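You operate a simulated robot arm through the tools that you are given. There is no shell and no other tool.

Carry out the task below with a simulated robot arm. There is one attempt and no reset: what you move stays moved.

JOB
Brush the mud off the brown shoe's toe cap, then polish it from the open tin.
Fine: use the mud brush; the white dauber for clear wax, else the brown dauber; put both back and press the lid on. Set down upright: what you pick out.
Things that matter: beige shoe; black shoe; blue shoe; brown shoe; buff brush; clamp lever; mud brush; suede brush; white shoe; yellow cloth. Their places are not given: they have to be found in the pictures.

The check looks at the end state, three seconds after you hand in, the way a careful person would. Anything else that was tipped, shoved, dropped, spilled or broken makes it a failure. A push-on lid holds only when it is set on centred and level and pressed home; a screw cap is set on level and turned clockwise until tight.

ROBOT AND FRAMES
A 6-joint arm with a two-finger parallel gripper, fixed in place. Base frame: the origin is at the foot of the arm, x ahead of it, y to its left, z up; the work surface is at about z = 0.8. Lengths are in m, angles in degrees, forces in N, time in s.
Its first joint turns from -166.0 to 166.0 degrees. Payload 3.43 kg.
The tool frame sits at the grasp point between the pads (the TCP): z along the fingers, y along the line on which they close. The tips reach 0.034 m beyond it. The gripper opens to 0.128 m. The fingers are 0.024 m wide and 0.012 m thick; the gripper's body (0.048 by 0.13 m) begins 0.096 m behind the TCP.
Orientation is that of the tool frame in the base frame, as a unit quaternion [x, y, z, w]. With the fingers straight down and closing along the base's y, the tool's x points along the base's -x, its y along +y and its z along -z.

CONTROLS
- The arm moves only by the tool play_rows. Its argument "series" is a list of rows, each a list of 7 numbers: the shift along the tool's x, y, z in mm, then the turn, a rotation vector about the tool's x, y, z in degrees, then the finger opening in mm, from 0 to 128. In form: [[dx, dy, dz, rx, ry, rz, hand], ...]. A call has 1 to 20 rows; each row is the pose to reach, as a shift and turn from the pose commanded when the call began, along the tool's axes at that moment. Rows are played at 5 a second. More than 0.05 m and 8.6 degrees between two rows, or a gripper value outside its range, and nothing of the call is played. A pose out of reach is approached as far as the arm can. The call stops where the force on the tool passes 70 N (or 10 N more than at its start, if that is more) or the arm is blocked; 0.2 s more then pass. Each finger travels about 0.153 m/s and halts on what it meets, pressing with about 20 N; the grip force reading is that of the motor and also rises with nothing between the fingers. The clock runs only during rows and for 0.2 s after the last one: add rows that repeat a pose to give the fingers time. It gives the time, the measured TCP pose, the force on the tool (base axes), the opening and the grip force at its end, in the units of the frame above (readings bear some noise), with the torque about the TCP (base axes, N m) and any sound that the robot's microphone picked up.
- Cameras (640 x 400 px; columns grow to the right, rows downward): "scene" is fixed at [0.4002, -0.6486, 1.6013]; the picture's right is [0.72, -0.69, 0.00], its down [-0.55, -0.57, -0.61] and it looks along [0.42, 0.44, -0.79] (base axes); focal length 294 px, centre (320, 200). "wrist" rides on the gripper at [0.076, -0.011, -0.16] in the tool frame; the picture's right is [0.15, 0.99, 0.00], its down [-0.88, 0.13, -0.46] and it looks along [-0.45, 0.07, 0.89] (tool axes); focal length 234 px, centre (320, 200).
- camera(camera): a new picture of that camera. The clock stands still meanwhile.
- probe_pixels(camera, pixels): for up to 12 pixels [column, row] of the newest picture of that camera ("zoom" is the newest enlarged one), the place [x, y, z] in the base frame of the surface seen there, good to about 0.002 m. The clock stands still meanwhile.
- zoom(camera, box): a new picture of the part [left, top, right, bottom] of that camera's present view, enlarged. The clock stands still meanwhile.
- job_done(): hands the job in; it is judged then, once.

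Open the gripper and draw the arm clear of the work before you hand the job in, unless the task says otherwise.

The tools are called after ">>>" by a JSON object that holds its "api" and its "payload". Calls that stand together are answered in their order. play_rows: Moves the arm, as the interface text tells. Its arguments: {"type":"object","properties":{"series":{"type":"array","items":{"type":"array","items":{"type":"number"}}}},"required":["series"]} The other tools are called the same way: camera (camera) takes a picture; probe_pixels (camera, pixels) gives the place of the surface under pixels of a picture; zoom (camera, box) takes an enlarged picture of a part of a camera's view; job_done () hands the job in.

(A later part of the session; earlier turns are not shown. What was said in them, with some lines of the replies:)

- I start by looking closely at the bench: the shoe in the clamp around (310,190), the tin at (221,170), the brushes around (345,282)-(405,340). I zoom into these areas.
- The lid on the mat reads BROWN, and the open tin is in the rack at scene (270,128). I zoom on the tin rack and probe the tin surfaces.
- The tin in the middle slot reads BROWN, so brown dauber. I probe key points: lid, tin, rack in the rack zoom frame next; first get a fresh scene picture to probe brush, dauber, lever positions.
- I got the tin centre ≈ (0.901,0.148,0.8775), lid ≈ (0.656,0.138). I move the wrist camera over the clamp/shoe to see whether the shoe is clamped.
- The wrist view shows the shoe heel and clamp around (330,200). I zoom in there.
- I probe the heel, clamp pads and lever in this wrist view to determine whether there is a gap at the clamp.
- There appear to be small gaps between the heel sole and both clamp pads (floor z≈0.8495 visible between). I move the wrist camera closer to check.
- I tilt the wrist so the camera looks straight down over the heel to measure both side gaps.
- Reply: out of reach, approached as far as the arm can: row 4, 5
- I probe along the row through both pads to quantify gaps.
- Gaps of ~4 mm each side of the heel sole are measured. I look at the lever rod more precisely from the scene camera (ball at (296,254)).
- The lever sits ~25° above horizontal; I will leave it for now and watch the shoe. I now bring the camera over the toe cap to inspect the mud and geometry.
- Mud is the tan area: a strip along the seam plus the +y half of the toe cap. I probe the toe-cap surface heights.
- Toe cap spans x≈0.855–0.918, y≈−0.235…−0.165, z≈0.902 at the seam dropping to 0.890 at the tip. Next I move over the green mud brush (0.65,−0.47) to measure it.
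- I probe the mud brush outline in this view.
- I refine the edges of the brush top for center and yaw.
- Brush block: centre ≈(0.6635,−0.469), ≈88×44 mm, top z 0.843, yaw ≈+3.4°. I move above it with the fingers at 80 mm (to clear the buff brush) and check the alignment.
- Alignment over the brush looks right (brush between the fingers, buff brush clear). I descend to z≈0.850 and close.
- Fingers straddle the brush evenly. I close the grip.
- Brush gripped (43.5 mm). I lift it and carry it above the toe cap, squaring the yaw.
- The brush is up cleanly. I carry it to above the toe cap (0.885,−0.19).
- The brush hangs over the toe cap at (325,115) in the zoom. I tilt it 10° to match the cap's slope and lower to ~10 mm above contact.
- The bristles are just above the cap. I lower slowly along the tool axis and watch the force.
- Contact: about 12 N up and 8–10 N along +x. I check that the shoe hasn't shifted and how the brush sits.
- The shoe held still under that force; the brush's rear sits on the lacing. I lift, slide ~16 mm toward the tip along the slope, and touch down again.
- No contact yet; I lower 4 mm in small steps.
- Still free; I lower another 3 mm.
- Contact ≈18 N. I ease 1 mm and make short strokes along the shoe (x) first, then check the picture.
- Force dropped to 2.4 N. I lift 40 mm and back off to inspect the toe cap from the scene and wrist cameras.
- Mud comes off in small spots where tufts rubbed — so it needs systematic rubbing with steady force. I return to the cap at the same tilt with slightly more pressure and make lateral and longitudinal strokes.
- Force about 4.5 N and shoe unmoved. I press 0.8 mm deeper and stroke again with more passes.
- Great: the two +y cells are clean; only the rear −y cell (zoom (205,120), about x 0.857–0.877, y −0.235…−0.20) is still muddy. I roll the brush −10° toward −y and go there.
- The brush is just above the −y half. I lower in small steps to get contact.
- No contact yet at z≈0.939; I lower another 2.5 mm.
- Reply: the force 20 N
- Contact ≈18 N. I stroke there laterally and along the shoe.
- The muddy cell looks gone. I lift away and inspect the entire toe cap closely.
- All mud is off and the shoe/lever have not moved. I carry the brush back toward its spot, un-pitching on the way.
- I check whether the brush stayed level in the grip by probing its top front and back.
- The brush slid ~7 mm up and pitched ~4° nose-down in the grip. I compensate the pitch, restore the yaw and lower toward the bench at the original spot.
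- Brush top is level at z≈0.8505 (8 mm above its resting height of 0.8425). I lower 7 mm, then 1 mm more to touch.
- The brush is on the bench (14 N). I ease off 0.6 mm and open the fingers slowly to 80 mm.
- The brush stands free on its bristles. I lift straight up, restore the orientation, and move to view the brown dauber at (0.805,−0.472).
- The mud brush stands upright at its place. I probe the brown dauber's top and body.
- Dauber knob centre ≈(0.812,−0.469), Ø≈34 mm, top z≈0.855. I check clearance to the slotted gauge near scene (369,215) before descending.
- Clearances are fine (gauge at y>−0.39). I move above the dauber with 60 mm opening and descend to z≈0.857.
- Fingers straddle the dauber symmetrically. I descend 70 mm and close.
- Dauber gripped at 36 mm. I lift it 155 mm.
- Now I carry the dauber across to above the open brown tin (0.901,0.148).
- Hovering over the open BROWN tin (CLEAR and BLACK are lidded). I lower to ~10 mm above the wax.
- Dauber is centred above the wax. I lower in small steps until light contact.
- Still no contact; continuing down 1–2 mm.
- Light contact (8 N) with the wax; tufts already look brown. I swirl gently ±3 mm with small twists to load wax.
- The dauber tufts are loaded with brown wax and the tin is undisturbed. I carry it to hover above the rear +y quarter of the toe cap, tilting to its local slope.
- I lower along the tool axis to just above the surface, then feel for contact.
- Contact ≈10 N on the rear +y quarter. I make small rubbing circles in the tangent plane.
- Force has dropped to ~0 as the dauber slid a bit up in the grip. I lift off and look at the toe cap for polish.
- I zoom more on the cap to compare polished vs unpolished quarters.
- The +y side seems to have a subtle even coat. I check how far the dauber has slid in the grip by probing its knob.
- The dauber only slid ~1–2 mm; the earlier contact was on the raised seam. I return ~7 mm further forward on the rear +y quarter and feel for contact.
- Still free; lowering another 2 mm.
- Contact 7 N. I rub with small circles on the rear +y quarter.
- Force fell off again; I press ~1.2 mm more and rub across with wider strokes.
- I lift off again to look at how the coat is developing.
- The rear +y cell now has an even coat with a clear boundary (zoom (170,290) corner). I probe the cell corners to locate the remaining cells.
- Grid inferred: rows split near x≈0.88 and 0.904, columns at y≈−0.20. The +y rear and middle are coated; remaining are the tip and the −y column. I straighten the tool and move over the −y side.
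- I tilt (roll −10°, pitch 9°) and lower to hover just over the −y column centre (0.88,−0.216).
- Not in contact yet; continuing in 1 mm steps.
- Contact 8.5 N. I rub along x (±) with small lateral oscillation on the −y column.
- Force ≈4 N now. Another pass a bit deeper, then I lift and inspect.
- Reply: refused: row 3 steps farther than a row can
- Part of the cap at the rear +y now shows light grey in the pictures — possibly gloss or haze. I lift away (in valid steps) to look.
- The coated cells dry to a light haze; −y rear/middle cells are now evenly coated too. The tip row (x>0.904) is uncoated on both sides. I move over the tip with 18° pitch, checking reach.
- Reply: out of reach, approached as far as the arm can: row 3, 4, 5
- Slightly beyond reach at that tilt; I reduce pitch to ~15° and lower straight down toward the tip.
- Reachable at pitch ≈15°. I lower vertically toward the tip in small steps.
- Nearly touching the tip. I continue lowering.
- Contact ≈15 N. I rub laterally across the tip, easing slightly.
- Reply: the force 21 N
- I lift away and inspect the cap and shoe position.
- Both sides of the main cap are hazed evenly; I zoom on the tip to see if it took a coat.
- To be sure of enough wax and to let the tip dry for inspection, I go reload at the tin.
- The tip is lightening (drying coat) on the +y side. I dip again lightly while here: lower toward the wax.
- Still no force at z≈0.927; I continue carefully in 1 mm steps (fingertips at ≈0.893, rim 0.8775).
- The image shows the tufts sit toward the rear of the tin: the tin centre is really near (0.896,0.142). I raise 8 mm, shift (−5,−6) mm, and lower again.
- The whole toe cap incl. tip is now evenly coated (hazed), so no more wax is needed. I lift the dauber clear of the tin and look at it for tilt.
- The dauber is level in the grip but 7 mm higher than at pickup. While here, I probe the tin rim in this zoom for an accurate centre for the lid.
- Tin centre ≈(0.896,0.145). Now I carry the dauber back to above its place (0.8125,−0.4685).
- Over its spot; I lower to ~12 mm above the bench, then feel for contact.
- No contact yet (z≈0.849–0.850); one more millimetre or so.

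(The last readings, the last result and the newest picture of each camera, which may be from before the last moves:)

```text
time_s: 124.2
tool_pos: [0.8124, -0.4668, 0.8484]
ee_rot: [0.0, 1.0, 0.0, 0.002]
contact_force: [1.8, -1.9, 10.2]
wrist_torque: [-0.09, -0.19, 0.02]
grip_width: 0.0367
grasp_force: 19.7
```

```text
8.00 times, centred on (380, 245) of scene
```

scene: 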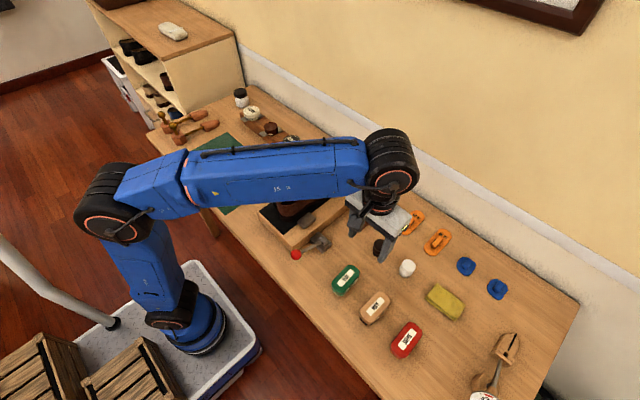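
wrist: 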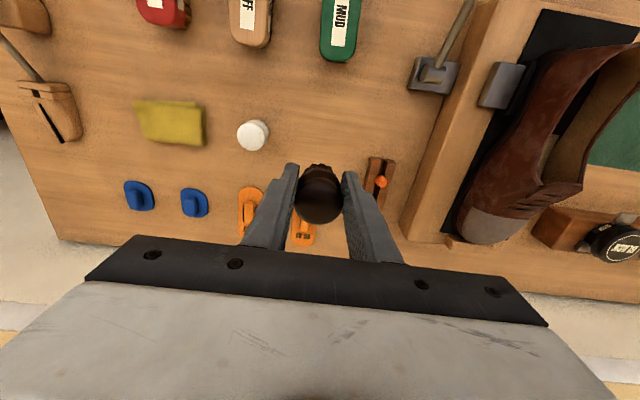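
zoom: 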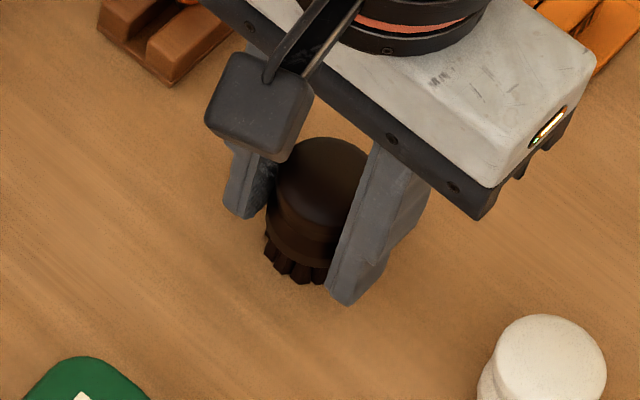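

Contact 10 N: the dauber stands on the bench. I ease 0.6 mm and open slowly to 70 mm.

>>> {"api": "play_rows", "payload": {"series": [[0, 0, -0.7, 0, 0, 0, 15], [0, 0, -0.7, 0, 0, 0, 38], [0, 0, -0.7, 0, 0, 0, 48], [0, 0, -0.7, 0, 0, 0, 60], [0, 0, -0.7, 0, 0, 0, 70], [0, 0, -0.7, 0, 0, 0, 70]]}}

>>> {"api": "play_rows", "payload": {"series": [[0, 0, -30, 0, 0, 0, 70], [0, 0, -75, 0, 0, 0, 70], [0, 0, -120, 0, 0, 0, 70], [0, 0, -160, 0, 0, 0, 70], [0, 0, -160, 0, 0, 0, 70]]}}

>>> {"api": "camera", "payload": {"camera": "wrist"}}

>>> {"api": "zoom", "payload": {"camera": "scene", "box": [310, 200, 440, 330]}}

```text
time_s: 125.6
tool_pos: [0.8132, -0.4688, 0.8479]
ee_rot: [0.0, 1.0, 0.0, 0.001]
contact_force: [0.6, -0.2, -0.8]
wrist_torque: [-0.01, -0.03, 0.04]
grip_width: 0.0703
grasp_force: 0.1
```

```text
time_s: 126.8
tool_pos: [0.8128, -0.4685, 1.0088]
ee_rot: [0.0, 1.0, 0.0, 0.001]
contact_force: [-0.5, -0.5, -0.1]
wrist_torque: [0.01, 0.01, 0.0]
grip_width: 0.0699
grasp_force: 0.1
```

```text
taken
```

wrist: 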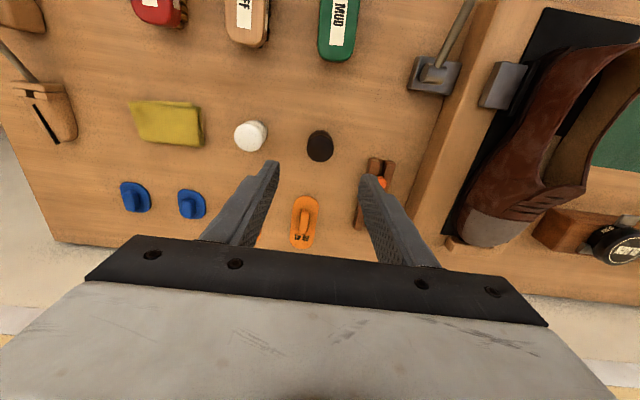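

```text
3.08 times, centred on (375, 265) of scene
```

zoom: 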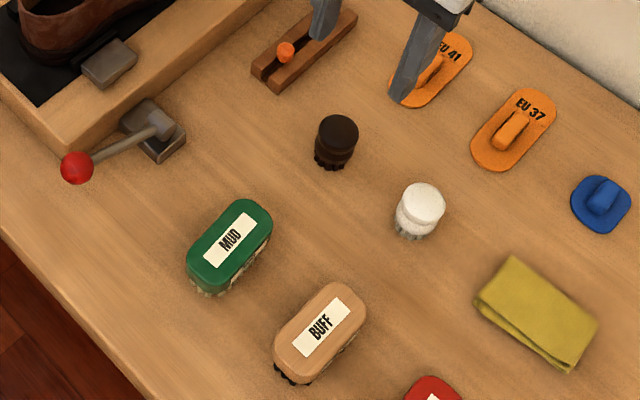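

Mud brush and dauber both stand upright in place. Next, the lid: I move to view it at (0.656,0.138) on the mat.

>>> {"api": "play_rows", "payload": {"series": [[16, 42, 0, 0, 0, 0, 80], [33, 85, 0, 0, 0, 0, 90], [49, 127, 0, 0, 0, 0, 90], [65, 170, 0, 0, 0, 0, 90], [82, 212, 0, 0, 0, 0, 90], [98, 255, 0, 0, 0, 0, 90], [114, 297, 0, 0, 0, 0, 90], [130, 340, 0, 0, 0, 0, 90], [147, 382, 0, 0, 0, 0, 90], [163, 424, 0, 0, 0, 0, 90], [179, 467, 0, 0, 0, 0, 90], [196, 509, 0, 0, 0, 0, 90], [212, 551, 10, 0, 0, 0, 90], [228, 594, 25, 0, 0, 0, 90], [228, 594, 48, 0, 0, 0, 90], [228, 594, 48, 0, 0, 0, 90]]}}

>>> {"api": "camera", "payload": {"camera": "wrist"}}

>>> {"api": "zoom", "payload": {"camera": "wrist", "box": [270, 150, 370, 225]}}

```text
time_s: 130.2
tool_pos: [0.5854, 0.1266, 0.9597]
ee_rot: [0.0, 1.0, 0.0, 0.001]
contact_force: [0.5, 0.1, -0.1]
wrist_torque: [-0.01, -0.02, 0.01]
grip_width: 0.09
grasp_force: 0.1
```

```text
taken
```

wrist: 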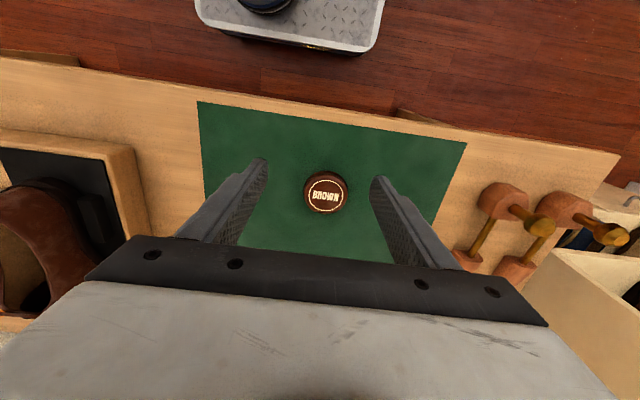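

```text
5.33 times, centred on (320, 188) of wrist
```

zoom: 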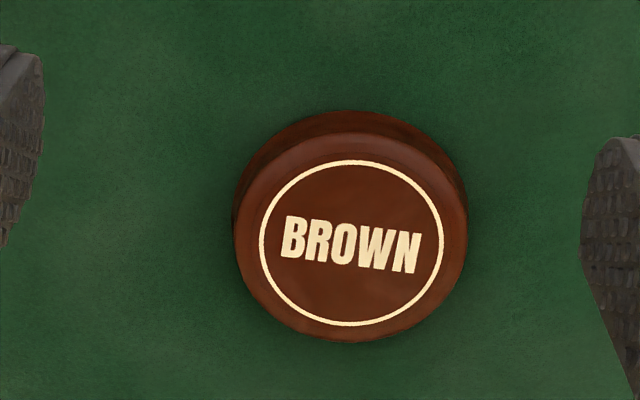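

I probe the printed ring's extremes on the lid to get its exact centre and height.

>>> {"api": "probe_pixels", "payload": {"camera": "zoom", "pixels": [[262, 243], [441, 243], [352, 163], [352, 324], [352, 243], [240, 243], [462, 243], [351, 138], [351, 338], [290, 120], [205, 260], [500, 260]]}}

```text
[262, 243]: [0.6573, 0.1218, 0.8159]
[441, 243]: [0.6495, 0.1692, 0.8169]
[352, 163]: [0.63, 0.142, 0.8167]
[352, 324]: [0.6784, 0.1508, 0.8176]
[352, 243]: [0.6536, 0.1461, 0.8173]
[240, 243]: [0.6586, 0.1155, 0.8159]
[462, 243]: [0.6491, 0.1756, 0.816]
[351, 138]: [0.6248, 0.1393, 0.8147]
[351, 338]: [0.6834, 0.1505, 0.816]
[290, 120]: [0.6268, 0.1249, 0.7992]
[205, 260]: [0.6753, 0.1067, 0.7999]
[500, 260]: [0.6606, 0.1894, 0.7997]
```

Lid centre ≈(0.654,0.1455), Ø≈60 mm, top z≈0.8165. I move above it and verify.

>>> {"api": "play_rows", "payload": {"series": [[-35, 10, 0, 0, 0, 0, 90], [-69, 19.5, 0, 0, 0, 0, 90], [-69, 19.5, 30, 0, 0, 0, 90], [-69, 19.5, 60, 0, 0, 0, 90], [-69, 19.5, 60, 0, 0, 0, 90]]}}

>>> {"api": "camera", "payload": {"camera": "wrist"}}

>>> {"api": "zoom", "payload": {"camera": "wrist", "box": [250, 110, 400, 220]}}

```text
time_s: 131.4
tool_pos: [0.654, 0.1457, 0.9004]
ee_rot: [0.0, 1.0, 0.001, 0.001]
contact_force: [0.6, 0.5, 0.5]
wrist_torque: [-0.01, -0.02, 0.01]
grip_width: 0.0901
grasp_force: 0.0
```

```text
taken
```

wrist: 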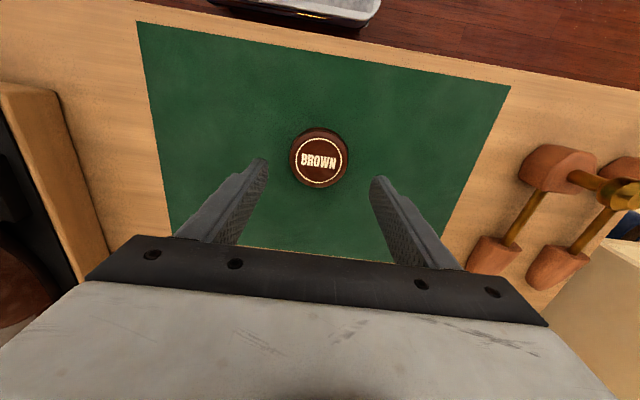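

```text
3.64 times, centred on (325, 165) of wrist
```

zoom: 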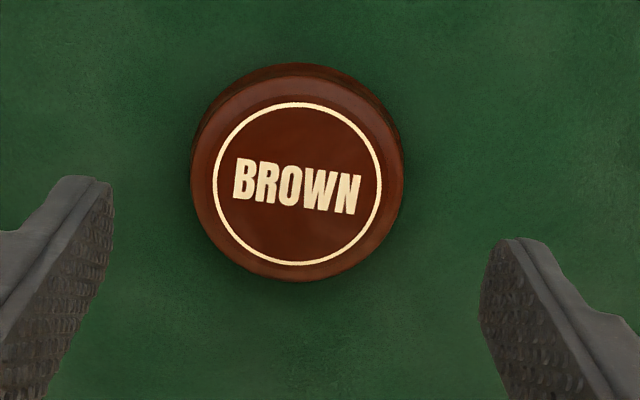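

I re-probe the ring from this closer view.

>>> {"api": "probe_pixels", "payload": {"camera": "zoom", "pixels": [[215, 183], [380, 183], [297, 106], [297, 263], [297, 184], [195, 183], [400, 183], [297, 84], [297, 280]]}}

```text
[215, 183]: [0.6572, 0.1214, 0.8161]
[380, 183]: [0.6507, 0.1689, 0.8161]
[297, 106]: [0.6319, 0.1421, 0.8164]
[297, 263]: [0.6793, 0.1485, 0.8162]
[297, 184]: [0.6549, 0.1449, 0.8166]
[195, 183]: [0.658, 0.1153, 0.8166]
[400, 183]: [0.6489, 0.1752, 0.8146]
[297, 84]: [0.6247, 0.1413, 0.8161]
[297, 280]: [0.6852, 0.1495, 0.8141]
```

Centre (0.6545,0.1453) matches the TCP. I descend 62 mm (tips ~4 mm above the mat) and close on the lid.

>>> {"api": "play_rows", "payload": {"series": [[-0.5, -0.4, 30, 0, 0, 0, 90], [-0.5, -0.4, 52, 0, 0, 0, 90], [-0.5, -0.4, 62, 0, 0, 0, 90], [-0.5, -0.4, 62, 0, 0, 0, 90], [-0.5, -0.4, 62, 0, 0, 0, 75], [-0.5, -0.4, 62, 0, 0, 0, 64], [-0.5, -0.4, 62, 0, 0, 0, 50], [-0.5, -0.4, 62, 0, 0, 0, 40], [-0.5, -0.4, 62, 0, 0, 0, 40]]}}

>>> {"api": "camera", "payload": {"camera": "wrist"}}

```text
time_s: 133.4
tool_pos: [0.6531, 0.1453, 0.837]
ee_rot: [0.0, 1.0, 0.0, 0.001]
contact_force: [-0.3, 0.2, 0.1]
wrist_torque: [0.01, 0.02, 0.0]
grip_width: 0.0676
grasp_force: 20.1
```

```text
taken
```

wrist: 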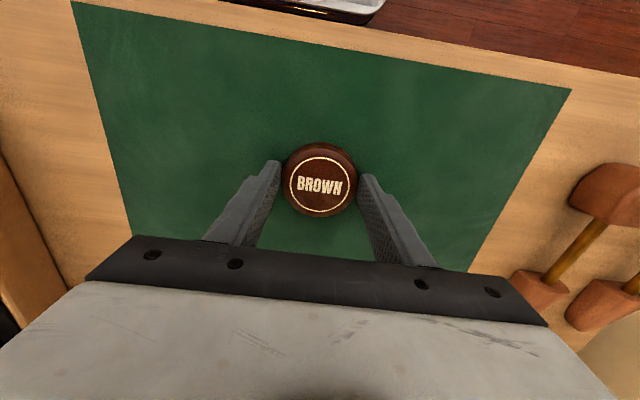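

Lid gripped at 67.6 mm. I lift it straight up and check it's level.

>>> {"api": "play_rows", "payload": {"series": [[0, 0, -15, 0, 0, 0, 40], [0, 0, -50, 0, 0, 0, 40], [0, 0, -95, 0, 0, 0, 40], [0, 0, -140, 0, 0, 0, 40], [0, 0, -165, 0, 0, 0, 40], [0, 0, -165, 0, 0, 0, 40]]}}

>>> {"api": "camera", "payload": {"camera": "wrist"}}

>>> {"api": "probe_pixels", "payload": {"camera": "wrist", "pixels": [[320, 160], [320, 185], [320, 208], [295, 180], [345, 185], [290, 170], [350, 195]]}}

```text
time_s: 134.8
tool_pos: [0.6524, 0.1466, 1.0045]
ee_rot: [0.0, 1.0, 0.0, 0.0]
contact_force: [-0.5, 0.2, -0.5]
wrist_torque: [0.03, 0.02, 0.04]
grip_width: 0.0674
grasp_force: 19.9
```

```text
taken
```

wrist: 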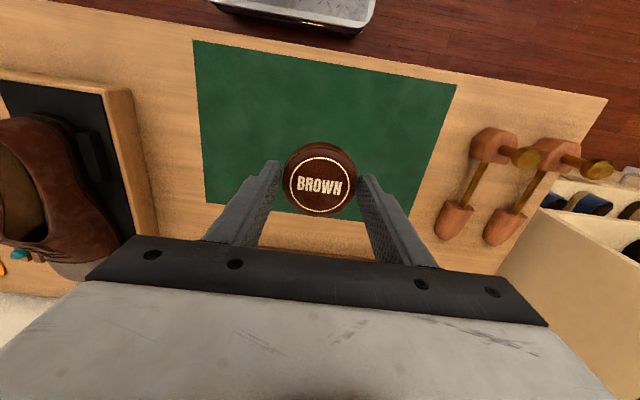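

```text
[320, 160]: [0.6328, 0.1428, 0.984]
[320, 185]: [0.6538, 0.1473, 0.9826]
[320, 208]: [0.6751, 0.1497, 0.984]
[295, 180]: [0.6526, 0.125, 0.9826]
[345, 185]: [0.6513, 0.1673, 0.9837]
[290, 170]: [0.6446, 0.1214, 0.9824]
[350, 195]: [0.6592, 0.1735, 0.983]
```

The lid is level in the grip. I move forward past the tin (x≈0.945) so the wrist camera sees both the tin and the held lid.

>>> {"api": "play_rows", "payload": {"series": [[-42, 0, 0, 0, 0, 0, 40], [-84, 0, 0, 0, 0, 0, 40], [-126, 0, 0, 0, 0, 0, 40], [-168, 0, 0, 0, 0, 0, 40], [-210, 0, 0, 0, 0, 0, 40], [-252, 0, 0, 0, 0, 0, 40], [-290, 0, 0, 0, 0, 0, 40], [-290, 0, 0, 0, 0, 0, 40]]}}

>>> {"api": "camera", "payload": {"camera": "wrist"}}

>>> {"api": "zoom", "payload": {"camera": "wrist", "box": [250, 80, 400, 230]}}

```text
time_s: 136.6
tool_pos: [0.9447, 0.1455, 1.0013]
ee_rot: [0.0, 1.0, 0.0, 0.001]
contact_force: [0.7, -0.3, -0.4]
wrist_torque: [-0.03, -0.02, -0.02]
grip_width: 0.0676
grasp_force: 20.0
```

```text
taken
```

wrist: 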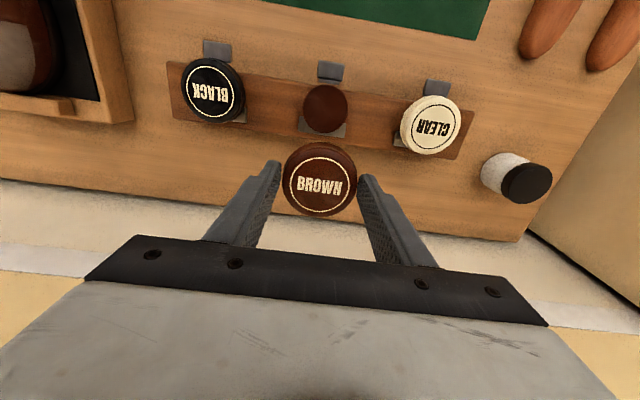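

```text
2.67 times, centred on (325, 155) of wrist
```

zoom: 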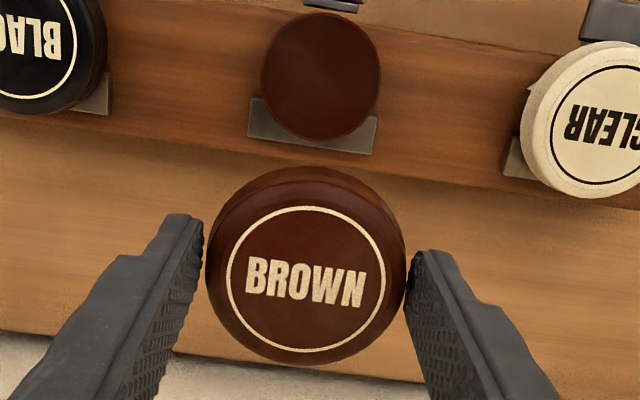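

Both the open tin (325,107) and the held lid are visible. I zoom on the tin rim and probe its edges, then the lid ring.

>>> {"api": "zoom", "payload": {"camera": "wrist", "box": [285, 70, 365, 140]}}

>>> {"api": "probe_pixels", "payload": {"camera": "zoom", "pixels": [[180, 210], [440, 210], [310, 85], [310, 350], [220, 120], [400, 120], [220, 310], [400, 300], [310, 215]]}}

```text
5.71 times, centred on (325, 105) of wrist
```

zoom: 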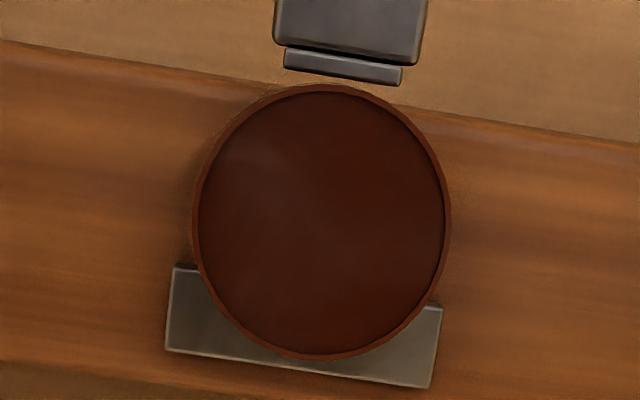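

```text
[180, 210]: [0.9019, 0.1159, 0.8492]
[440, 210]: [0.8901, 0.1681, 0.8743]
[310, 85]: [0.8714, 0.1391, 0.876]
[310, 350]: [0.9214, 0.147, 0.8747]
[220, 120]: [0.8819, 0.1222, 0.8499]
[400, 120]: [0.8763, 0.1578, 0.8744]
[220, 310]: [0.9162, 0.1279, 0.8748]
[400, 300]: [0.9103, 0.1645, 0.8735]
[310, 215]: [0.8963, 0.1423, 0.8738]
```

I probe symmetric inner-edge points about the apparent centre (322,222).

>>> {"api": "probe_pixels", "payload": {"camera": "zoom", "pixels": [[203, 222], [441, 222], [322, 97], [322, 347], [322, 222], [238, 134], [406, 310], [406, 134], [238, 310], [196, 222], [448, 222], [322, 88]]}}

>>> {"api": "zoom", "payload": {"camera": "wrist", "box": [275, 135, 365, 225]}}

```text
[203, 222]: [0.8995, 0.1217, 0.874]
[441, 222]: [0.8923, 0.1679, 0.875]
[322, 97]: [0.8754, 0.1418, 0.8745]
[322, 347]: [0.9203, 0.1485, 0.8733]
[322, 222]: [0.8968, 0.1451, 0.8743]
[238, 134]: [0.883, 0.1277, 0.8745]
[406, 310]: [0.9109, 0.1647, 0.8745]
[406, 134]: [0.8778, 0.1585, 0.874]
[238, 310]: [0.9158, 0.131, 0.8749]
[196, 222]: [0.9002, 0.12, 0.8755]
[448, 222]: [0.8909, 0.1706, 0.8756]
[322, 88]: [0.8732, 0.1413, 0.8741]
```

```text
4.44 times, centred on (320, 180) of wrist
```

zoom: 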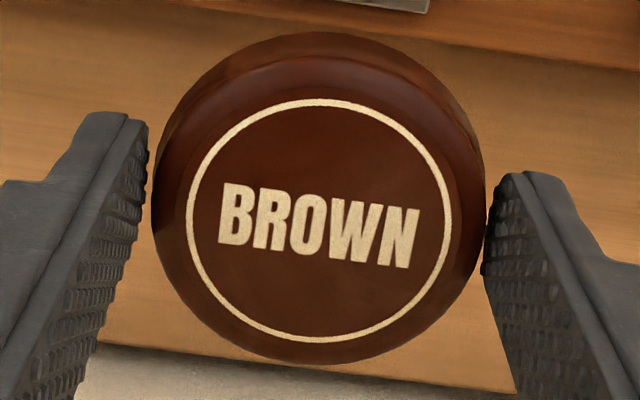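

Tin centre ≈(0.8966,0.1452). Now I probe the held lid's ring symmetric about (319,220).

>>> {"api": "probe_pixels", "payload": {"camera": "zoom", "pixels": [[190, 220], [449, 220], [320, 103], [320, 337], [319, 220], [228, 137], [411, 303], [411, 137], [228, 303], [165, 220], [474, 220]]}}

```text
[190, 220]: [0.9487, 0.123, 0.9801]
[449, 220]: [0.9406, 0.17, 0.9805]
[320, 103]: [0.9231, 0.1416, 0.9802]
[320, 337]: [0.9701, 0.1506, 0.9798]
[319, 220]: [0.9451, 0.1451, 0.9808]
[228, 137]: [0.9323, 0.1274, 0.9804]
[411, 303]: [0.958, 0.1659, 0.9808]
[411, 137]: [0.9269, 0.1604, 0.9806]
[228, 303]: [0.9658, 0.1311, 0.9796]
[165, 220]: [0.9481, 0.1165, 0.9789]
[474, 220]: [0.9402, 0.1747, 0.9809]
```

The lid centre (0.9454,0.1461) must shift by (−48.8,−0.9) mm to be over the tin. I do that and lower to just above the rim.

>>> {"api": "play_rows", "payload": {"series": [[24, 0, 0, 0, 0, 0, 40], [48.8, -0.9, 0, 0, 0, 0, 40], [48.8, -0.9, 30, 0, 0, 0, 40], [48.8, -0.9, 60, 0, 0, 0, 40], [48.8, -0.9, 76, 0, 0, 0, 40], [48.8, -0.9, 76, 0, 0, 0, 40]]}}

>>> {"api": "zoom", "payload": {"camera": "scene", "box": [240, 95, 320, 155]}}

>>> {"api": "camera", "payload": {"camera": "wrist"}}

```text
time_s: 138.0
tool_pos: [0.896, 0.1446, 0.9271]
ee_rot: [0.0, 1.0, 0.0, 0.0]
contact_force: [-0.9, 0.4, 0.6]
wrist_torque: [0.0, 0.0, 0.03]
grip_width: 0.0674
grasp_force: 20.3
```

```text
6.67 times, centred on (280, 125) of scene
```

zoom: 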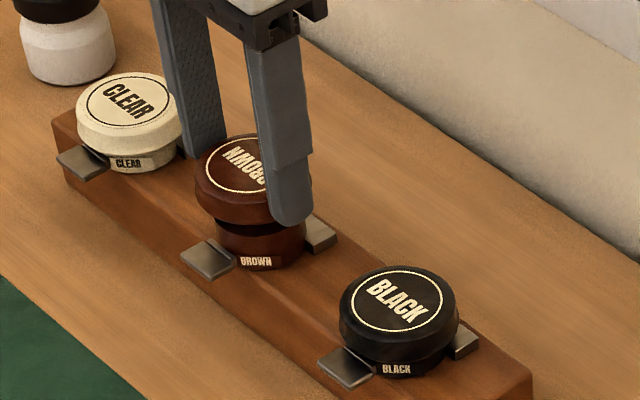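

```text
taken
```

wrist: 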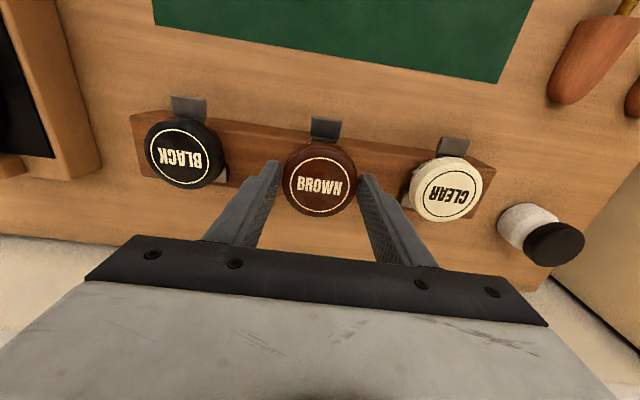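

The lid hovers centred above the BROWN tin with neighbours clear. I lower 9 mm, then step down.

>>> {"api": "play_rows", "payload": {"series": [[0, 0, 4, 0, 0, 0, 40], [0, 0, 8, 0, 0, 0, 40], [0, 0, 10, 0, 0, 0, 40], [0, 0, 10, 0, 0, 0, 40]]}}

>>> {"api": "play_rows", "payload": {"series": [[0, 0, 1, 0, 0, 0, 40], [0, 0, 2, 0, 0, 0, 40], [0, 0, 2, 0, 0, 0, 40]]}}

```text
time_s: 139.0
tool_pos: [0.8948, 0.1445, 0.9165]
ee_rot: [0.0, 1.0, 0.0, 0.0]
contact_force: [0.2, -0.3, 0.4]
wrist_torque: [0.02, 0.01, -0.02]
grip_width: 0.0677
grasp_force: 19.9
```

```text
time_s: 139.8
tool_pos: [0.8955, 0.1451, 0.9136]
ee_rot: [0.001, 1.0, 0.0, 0.0]
contact_force: [-0.6, 0.8, -0.6]
wrist_torque: [-0.01, -0.01, 0.03]
grip_width: 0.0676
grasp_force: 20.2
```

>>> {"api": "play_rows", "payload": {"series": [[0, 0, 1, 0, 0, 0, 40], [0, 0, 2, 0, 0, 0, 40], [0, 0, 2, 0, 0, 0, 40]]}}

>>> {"api": "zoom", "payload": {"camera": "scene", "box": [240, 95, 320, 155]}}

```text
time_s: 140.6
tool_pos: [0.8955, 0.1455, 0.9117]
ee_rot: [-0.001, 1.0, 0.0, 0.001]
contact_force: [0.4, 0.7, 0.2]
wrist_torque: [-0.04, 0.0, -0.03]
grip_width: 0.0676
grasp_force: 19.8
```

```text
6.67 times, centred on (280, 125) of scene
```

zoom: 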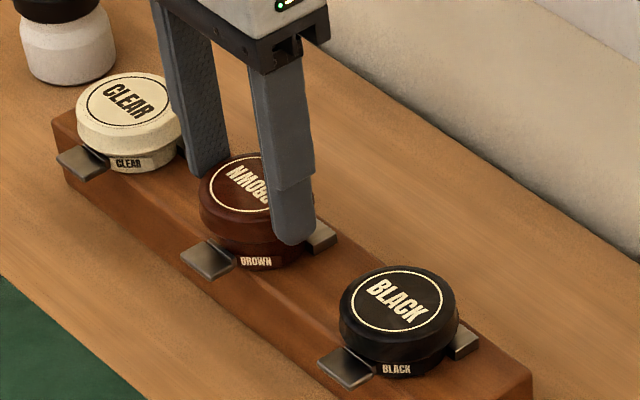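

No contact with the lid skirt already at rim level — it's going over cleanly. I continue down.

>>> {"api": "play_rows", "payload": {"series": [[0, 0, 1, 0, 0, 0, 40], [0, 0, 2, 0, 0, 0, 40], [0, 0, 2, 0, 0, 0, 40]]}}

>>> {"api": "play_rows", "payload": {"series": [[0, 0, 1, 0, 0, 0, 40], [0, 0, 1.5, 0, 0, 0, 40], [0, 0, 1.5, 0, 0, 0, 40]]}}

```text
time_s: 141.4
tool_pos: [0.8947, 0.1457, 0.9108]
ee_rot: [0.0, 1.0, -0.001, 0.002]
contact_force: [-0.1, -0.1, 0.3]
wrist_torque: [0.03, 0.04, 0.02]
grip_width: 0.0675
grasp_force: 19.6
```

```text
time_s: 142.2
tool_pos: [0.8953, 0.1442, 0.9092]
ee_rot: [0.0, 1.0, 0.0, 0.001]
contact_force: [3.7, -0.3, 2.0]
wrist_torque: [0.04, -0.24, 0.02]
grip_width: 0.0676
grasp_force: 19.4
```

A slight +x side force (3.7 N) shows the lid is a bit too far −x. I nudge +0.7 mm in x and check.

>>> {"api": "play_rows", "payload": {"series": [[-0.4, 0, 0, 0, 0, 0, 40], [-0.7, 0, 0, 0, 0, 0, 40], [-0.7, 0, 0, 0, 0, 0, 40]]}}

```text
time_s: 143.0
tool_pos: [0.895, 0.1456, 0.9087]
ee_rot: [0.0, 1.0, 0.0, 0.0]
contact_force: [-0.2, -0.1, 0.3]
wrist_torque: [-0.01, -0.01, -0.03]
grip_width: 0.0673
grasp_force: 20.4
```

Force vanished. I continue lowering 1 mm at a time.

>>> {"api": "play_rows", "payload": {"series": [[0, 0, 0.5, 0, 0, 0, 40], [0, 0, 1, 0, 0, 0, 40], [0, 0, 1, 0, 0, 0, 40]]}}

>>> {"api": "play_rows", "payload": {"series": [[0, 0, 0.5, 0, 0, 0, 40], [0, 0, 1, 0, 0, 0, 40], [0, 0, 1, 0, 0, 0, 40]]}}

```text
time_s: 143.8
tool_pos: [0.8956, 0.1447, 0.9071]
ee_rot: [0.001, 1.0, 0.0, 0.001]
contact_force: [0.0, -0.3, -0.6]
wrist_torque: [0.02, 0.01, 0.01]
grip_width: 0.0677
grasp_force: 20.1
```

```text
time_s: 144.6
tool_pos: [0.8948, 0.1453, 0.9067]
ee_rot: [0.0, 1.0, 0.0, 0.0]
contact_force: [-0.1, -0.7, 0.2]
wrist_torque: [-0.01, 0.0, 0.04]
grip_width: 0.0679
grasp_force: 19.3
```

Still free at TCP z≈0.906 (lid top ≈0.8855). Continuing gently.

>>> {"api": "play_rows", "payload": {"series": [[0, 0, 0.5, 0, 0, 0, 40], [0, 0, 1, 0, 0, 0, 40], [0, 0, 1, 0, 0, 0, 40]]}}

>>> {"api": "play_rows", "payload": {"series": [[0, 0, 0.5, 0, 0, 0, 40], [0, 0, 1, 0, 0, 0, 40], [0, 0, 1, 0, 0, 0, 40]]}}

>>> {"api": "zoom", "payload": {"camera": "scene", "box": [240, 95, 320, 155]}}

```text
time_s: 145.4
tool_pos: [0.8951, 0.1443, 0.9058]
ee_rot: [0.0, 1.0, 0.0, 0.001]
contact_force: [-1.3, -0.1, -0.1]
wrist_torque: [0.02, -0.03, -0.01]
grip_width: 0.0676
grasp_force: 20.4
```

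```text
time_s: 146.2
tool_pos: [0.8962, 0.1455, 0.9053]
ee_rot: [0.0, 1.0, 0.0, 0.001]
contact_force: [0.7, -0.1, -0.6]
wrist_torque: [-0.04, -0.02, 0.03]
grip_width: 0.0675
grasp_force: 19.6
```

```text
6.67 times, centred on (280, 125) of scene
```

zoom: 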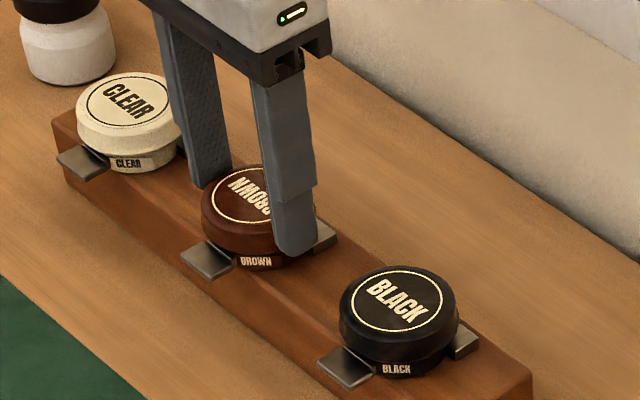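

The lid is nearly down over the tin. I go on in 1 mm steps until it meets resistance.

>>> {"api": "play_rows", "payload": {"series": [[0, 0, 0.5, 0, 0, 0, 40], [0, 0, 1, 0, 0, 0, 40], [0, 0, 1, 0, 0, 0, 40]]}}

>>> {"api": "play_rows", "payload": {"series": [[0, 0, 0.5, 0, 0, 0, 40], [0, 0, 1, 0, 0, 0, 40], [0, 0, 1, 0, 0, 0, 40]]}}

```text
time_s: 147.0
tool_pos: [0.8941, 0.1451, 0.9043]
ee_rot: [0.0, 1.0, 0.0, 0.001]
contact_force: [0.2, 0.6, 0.1]
wrist_torque: [-0.04, -0.02, 0.0]
grip_width: 0.0677
grasp_force: 19.7
```

```text
time_s: 147.8
tool_pos: [0.8962, 0.145, 0.9036]
ee_rot: [0.0, 1.0, 0.001, 0.002]
contact_force: [5.8, 4.8, 13.9]
wrist_torque: [0.17, -0.13, -0.01]
grip_width: 0.0675
grasp_force: 19.9
heard: snap
```

A "snap" was heard at ≈14 N. I open the fingers modestly (to 86 mm) and look at the lid's seat.

>>> {"api": "play_rows", "payload": {"series": [[0, 0, -0.3, 0, 0, 0, 66], [0, 0, -0.3, 0, 0, 0, 72], [0, 0, -0.3, 0, 0, 0, 80], [0, 0, -0.3, 0, 0, 0, 86], [0, 0, -0.3, 0, 0, 0, 86]]}}

>>> {"api": "play_rows", "payload": {"series": [[0, 0, -15, 0, 0, 0, 86], [0, 0, -50, 0, 0, 0, 86], [0, 0, -85, 0, 0, 0, 86], [0, 0, -85, 0, 0, 0, 86]]}}

>>> {"api": "zoom", "payload": {"camera": "scene", "box": [240, 95, 320, 155]}}

>>> {"api": "camera", "payload": {"camera": "wrist"}}

```text
time_s: 149.0
tool_pos: [0.8959, 0.1448, 0.9024]
ee_rot: [0.0, 1.0, 0.0, 0.0]
contact_force: [-0.2, -0.4, 0.4]
wrist_torque: [-0.02, 0.02, -0.01]
grip_width: 0.0858
grasp_force: 0.2
```

```text
time_s: 150.0
tool_pos: [0.8941, 0.145, 0.9885]
ee_rot: [0.0, 1.0, 0.0, 0.001]
contact_force: [-0.7, -0.5, -0.5]
wrist_torque: [-0.04, 0.01, 0.02]
grip_width: 0.0861
grasp_force: 0.1
```

```text
6.67 times, centred on (280, 125) of scene
```

zoom: 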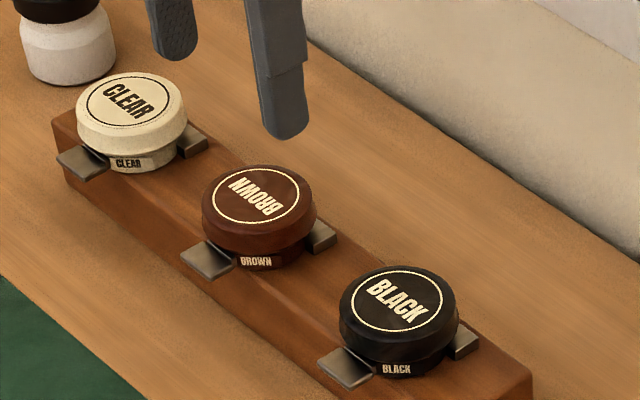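

```text
taken
```

wrist: 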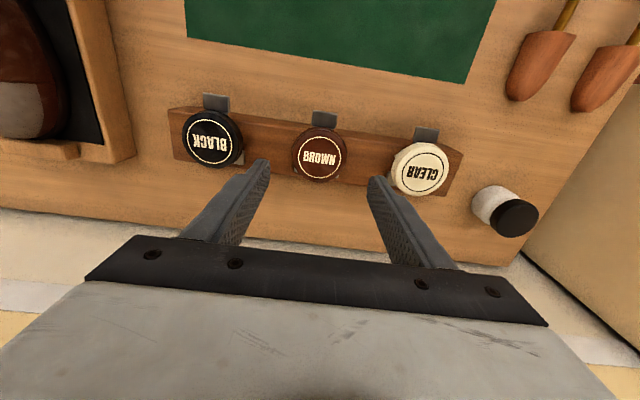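

The lid looks seated like its neighbours. I probe lid-top heights of brown, black, clear to verify level and height.

>>> {"api": "zoom", "payload": {"camera": "wrist", "box": [170, 90, 470, 210]}}

>>> {"api": "probe_pixels", "payload": {"camera": "wrist", "pixels": [[320, 138], [320, 152], [320, 172], [302, 155], [338, 155], [212, 140], [200, 145], [225, 140], [420, 165], [405, 170], [435, 168]]}}

```text
2.13 times, centred on (320, 150) of wrist
```

zoom: 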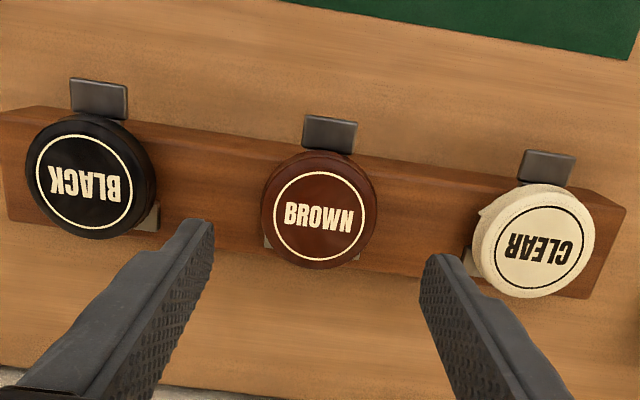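

```text
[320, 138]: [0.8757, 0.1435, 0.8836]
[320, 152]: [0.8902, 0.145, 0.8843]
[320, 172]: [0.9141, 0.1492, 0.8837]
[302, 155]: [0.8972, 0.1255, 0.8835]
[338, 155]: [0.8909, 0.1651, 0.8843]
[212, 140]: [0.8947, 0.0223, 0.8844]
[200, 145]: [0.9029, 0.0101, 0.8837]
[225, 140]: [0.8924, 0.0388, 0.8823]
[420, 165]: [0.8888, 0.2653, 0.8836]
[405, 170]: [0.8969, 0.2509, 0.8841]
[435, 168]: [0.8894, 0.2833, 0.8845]
```

Brown lid top z≈0.884, level and equal to the other lids. To be certain it is home, I close the fingers and press lightly on the lid's centre.

>>> {"api": "play_rows", "payload": {"series": [[0, 0, 0, 0, 0, 0, 50], [-0.8, 0, 0, 0, 0, 0, 20], [-0.8, 0, 0, 0, 0, 0, 0], [-0.8, 0, 30, 0, 0, 0, 0], [-0.8, 0, 55, 0, 0, 0, 0], [-0.8, 0, 64, 0, 0, 0, 0], [-0.8, 0, 64, 0, 0, 0, 0]]}}

>>> {"api": "zoom", "payload": {"camera": "scene", "box": [240, 95, 320, 155]}}

```text
time_s: 151.6
tool_pos: [0.8955, 0.1446, 0.9255]
ee_rot: [0.001, 1.0, 0.0, 0.001]
contact_force: [-1.1, 0.3, 0.4]
wrist_torque: [0.0, -0.03, 0.03]
grip_width: 0.0001
grasp_force: 20.1
```

```text
6.67 times, centred on (280, 125) of scene
```

zoom: 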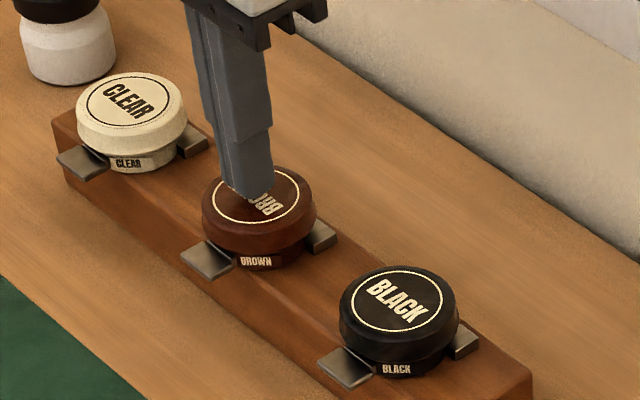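

Closed fingertips are ~7 mm above the lid centre. I lower and press gently.

>>> {"api": "play_rows", "payload": {"series": [[0, 0, 3, 0, 0, 0, 0], [0, 0, 6, 0, 0, 0, 0], [0, 0, 7, 0, 0, 0, 0], [0, 0, 7, 0, 0, 0, 0]]}}

>>> {"api": "play_rows", "payload": {"series": [[0, 0, 1, 0, 0, 0, 0], [0, 0, 2, 0, 0, 0, 0], [0, 0, 2, 0, 0, 0, 0]]}}

```text
time_s: 152.6
tool_pos: [0.8959, 0.1435, 0.9194]
ee_rot: [0.0, 1.0, 0.0, 0.002]
contact_force: [-0.8, 0.0, -0.5]
wrist_torque: [0.01, -0.02, 0.01]
grip_width: 0.0
grasp_force: 20.5
```

```text
time_s: 153.4
tool_pos: [0.8956, 0.1445, 0.918]
ee_rot: [0.0, 1.0, 0.001, 0.003]
contact_force: [4.5, -0.2, 29.3]
wrist_torque: [0.02, -0.07, -0.02]
grip_width: 0.0002
grasp_force: 19.9
```

Pressed at 29 N with no further movement: the lid is home. I lift away and verify all items.

>>> {"api": "play_rows", "payload": {"series": [[0, 0, -15, 0, 0, 0, 0], [0, 0, -60, 0, 0, 0, 20], [0, 0, -105, 0, 0, 0, 60], [0, 0, -150, 0, 0, 0, 90], [40, 0, -180, 0, 0, 0, 90], [80, 0, -200, 0, 0, 0, 90], [120, 0, -220, 0, 0, 0, 90], [160, 0, -240, 0, 0, 0, 90], [200, 0, -250, 0, 0, 0, 90], [240, 0, -250, 0, 0, 0, 90], [280, 0, -250, 0, 0, 0, 90], [280, 0, -250, 0, 0, 0, 90]]}}

>>> {"api": "camera", "payload": {"camera": "scene"}}

>>> {"api": "zoom", "payload": {"camera": "scene", "box": [240, 100, 400, 220]}}

>>> {"api": "zoom", "payload": {"camera": "scene", "box": [280, 200, 440, 320]}}

```text
time_s: 156.0
tool_pos: [0.6158, 0.1433, 1.1643]
ee_rot: [0.0, 1.0, 0.001, 0.001]
contact_force: [-0.2, 0.4, 0.2]
wrist_torque: [-0.03, 0.0, 0.01]
grip_width: 0.0899
grasp_force: 0.2
```

```text
taken
```

scene: 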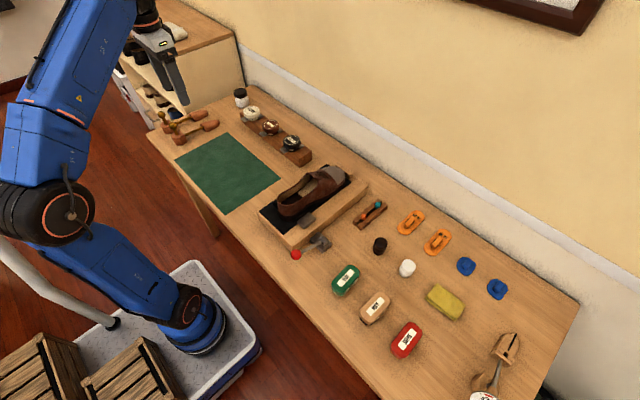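

```text
3.33 times, centred on (320, 160) of scene
```

zoom: 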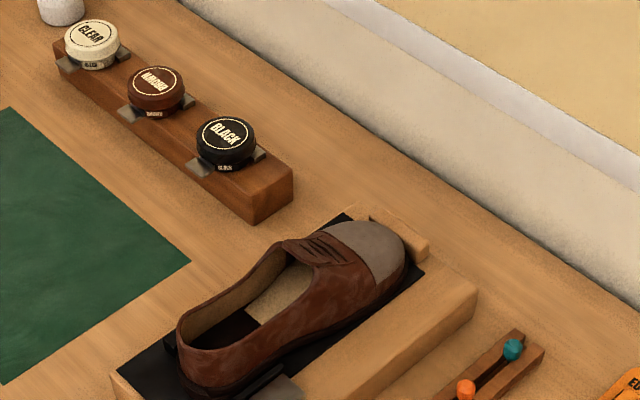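

```text
3.33 times, centred on (360, 260) of scene
```

zoom: 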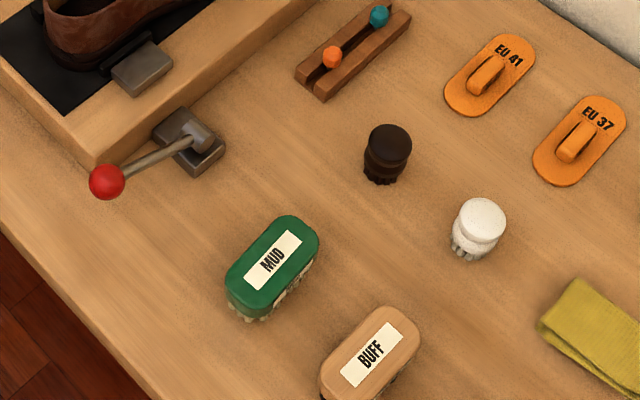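

Everything stands in place: lid on, brush and dauber upright, lever and shoe unmoved. I take one last close look at the toe cap coverage with the wrist camera.

>>> {"api": "play_rows", "payload": {"series": [[-32, -27, 0, 0, 0, 0, 90], [-64, -55, 0, 0, 0, 0, 90], [-96, -82, 0, 0, 0, 0, 90], [-128, -109, 10, 0, 0, 0, 90], [-160, -137, 20, 0, 0, 0, 90], [-192, -164, 35, 0, 0, 0, 90], [-224, -191, 55, 0, 0, 0, 90], [-256, -218, 75, 0, 0, 0, 90], [-288, -246, 95, 0, 0, 0, 90], [-310, -260, 110, 0, 0, 0, 90], [-310, -260, 110, 0, 0, 0, 90]]}}

>>> {"api": "camera", "payload": {"camera": "wrist"}}

>>> {"api": "zoom", "payload": {"camera": "wrist", "box": [200, 60, 320, 160]}}

```text
time_s: 158.4
tool_pos: [0.9269, -0.1148, 1.0545]
ee_rot: [0.0, 1.0, 0.0, 0.001]
contact_force: [0.8, -0.7, 0.1]
wrist_torque: [0.01, -0.03, 0.0]
grip_width: 0.09
grasp_force: 0.1
```

```text
taken
```

wrist: 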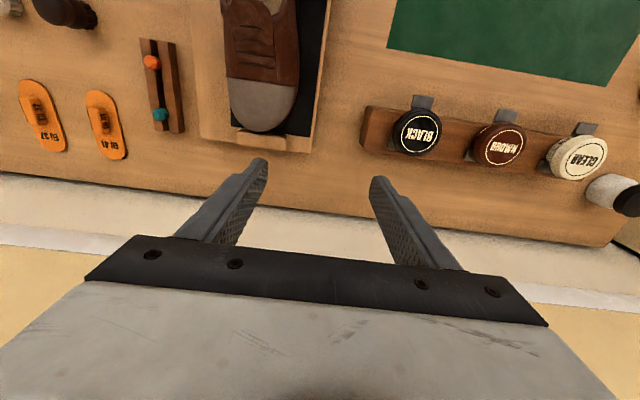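

```text
4.00 times, centred on (260, 110) of wrist
```

zoom: 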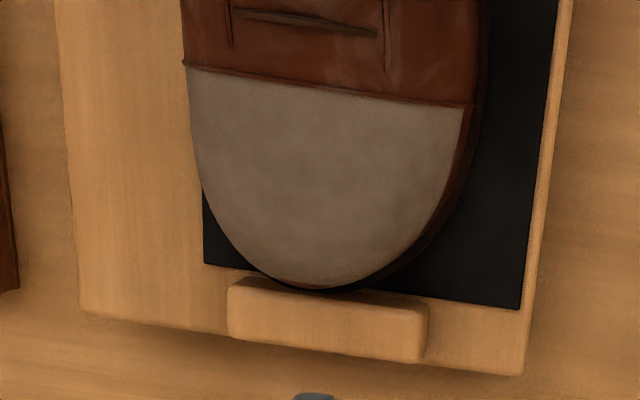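

The entire toe cap carries an even coat, no mud left; lid, tools and shoe are in place. I draw the arm up and clear before handing in.

>>> {"api": "play_rows", "payload": {"series": [[30, 10, -20, 0, 0, 0, 110], [65, 20, -40, 0, 0, 0, 128], [100, 30, -60, 0, 0, 0, 128], [140, 40, -80, 0, 0, 0, 128], [180, 55, -100, 0, 0, 0, 128], [220, 70, -115, 0, 0, 0, 128], [244, 86, -118, 0, 0, 0, 128], [244, 86, -118, 0, 0, 0, 128]]}}

>>> {"api": "camera", "payload": {"camera": "scene"}}

>>> {"api": "zoom", "payload": {"camera": "scene", "box": [320, 220, 480, 370]}}

```text
time_s: 160.2
tool_pos: [0.6819, -0.0321, 1.1704]
ee_rot: [0.0, 1.0, 0.0, 0.001]
contact_force: [-0.8, -0.1, 0.2]
wrist_torque: [0.04, 0.03, -0.01]
grip_width: 0.128
grasp_force: 0.0
```

```text
taken
```

scene: 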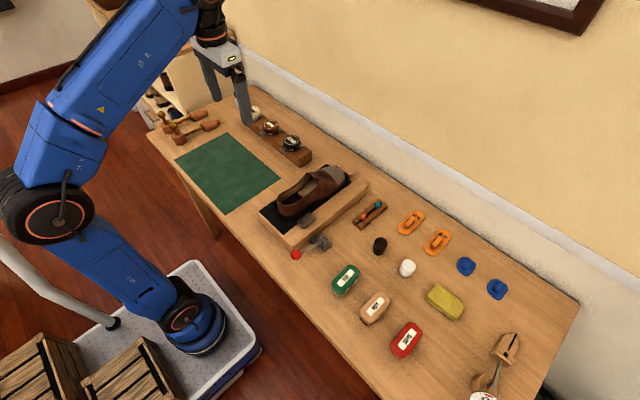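

```text
2.67 times, centred on (400, 295) of scene
```

zoom: 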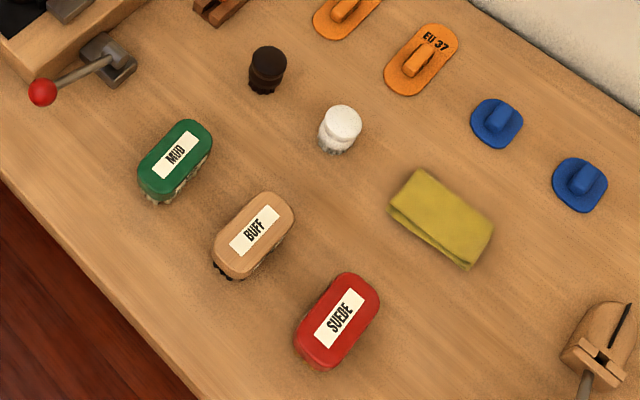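

Final scene matches the start layout: mud brush at (346,280) and brown dauber at (380,246) upright in place, lid on the brown tin, toe cap clean and coated, arm clear with gripper open. I hand the job in.

>>> {"api": "job_done", "payload": {}}

```text
The job is handed in.
```

I brushed the mud off the brown shoe's toe cap and coated it with brown wax from the open tin. I then handed the job in; I don't have the check's result.

- **Toe cap:** No mud shows in the last close pictures, and the wax covers the whole cap to the tip. The wax has dried to a grey haze. I did not buff it, because the job names only the mud brush and the dauber.
- **Tools:** I used the brown dauber because the open tin is labelled BROWN. The mud brush and dauber both stand upright, within about 5 mm of where they started.
- **Lid:** The BROWN lid is on its tin. It snapped while going on and did not move under a further 29 N press. Its top is level and at the same height as the other two lids.
- **Clamp:** I saw gaps of about 4 mm between the clamp pads and the heel, so the clamp may not have been closed. I left the lever alone, and the shoe did not visibly move during the work.

The pictures show nothing else tipped or shifted. The arm is drawn clear with the gripper open.
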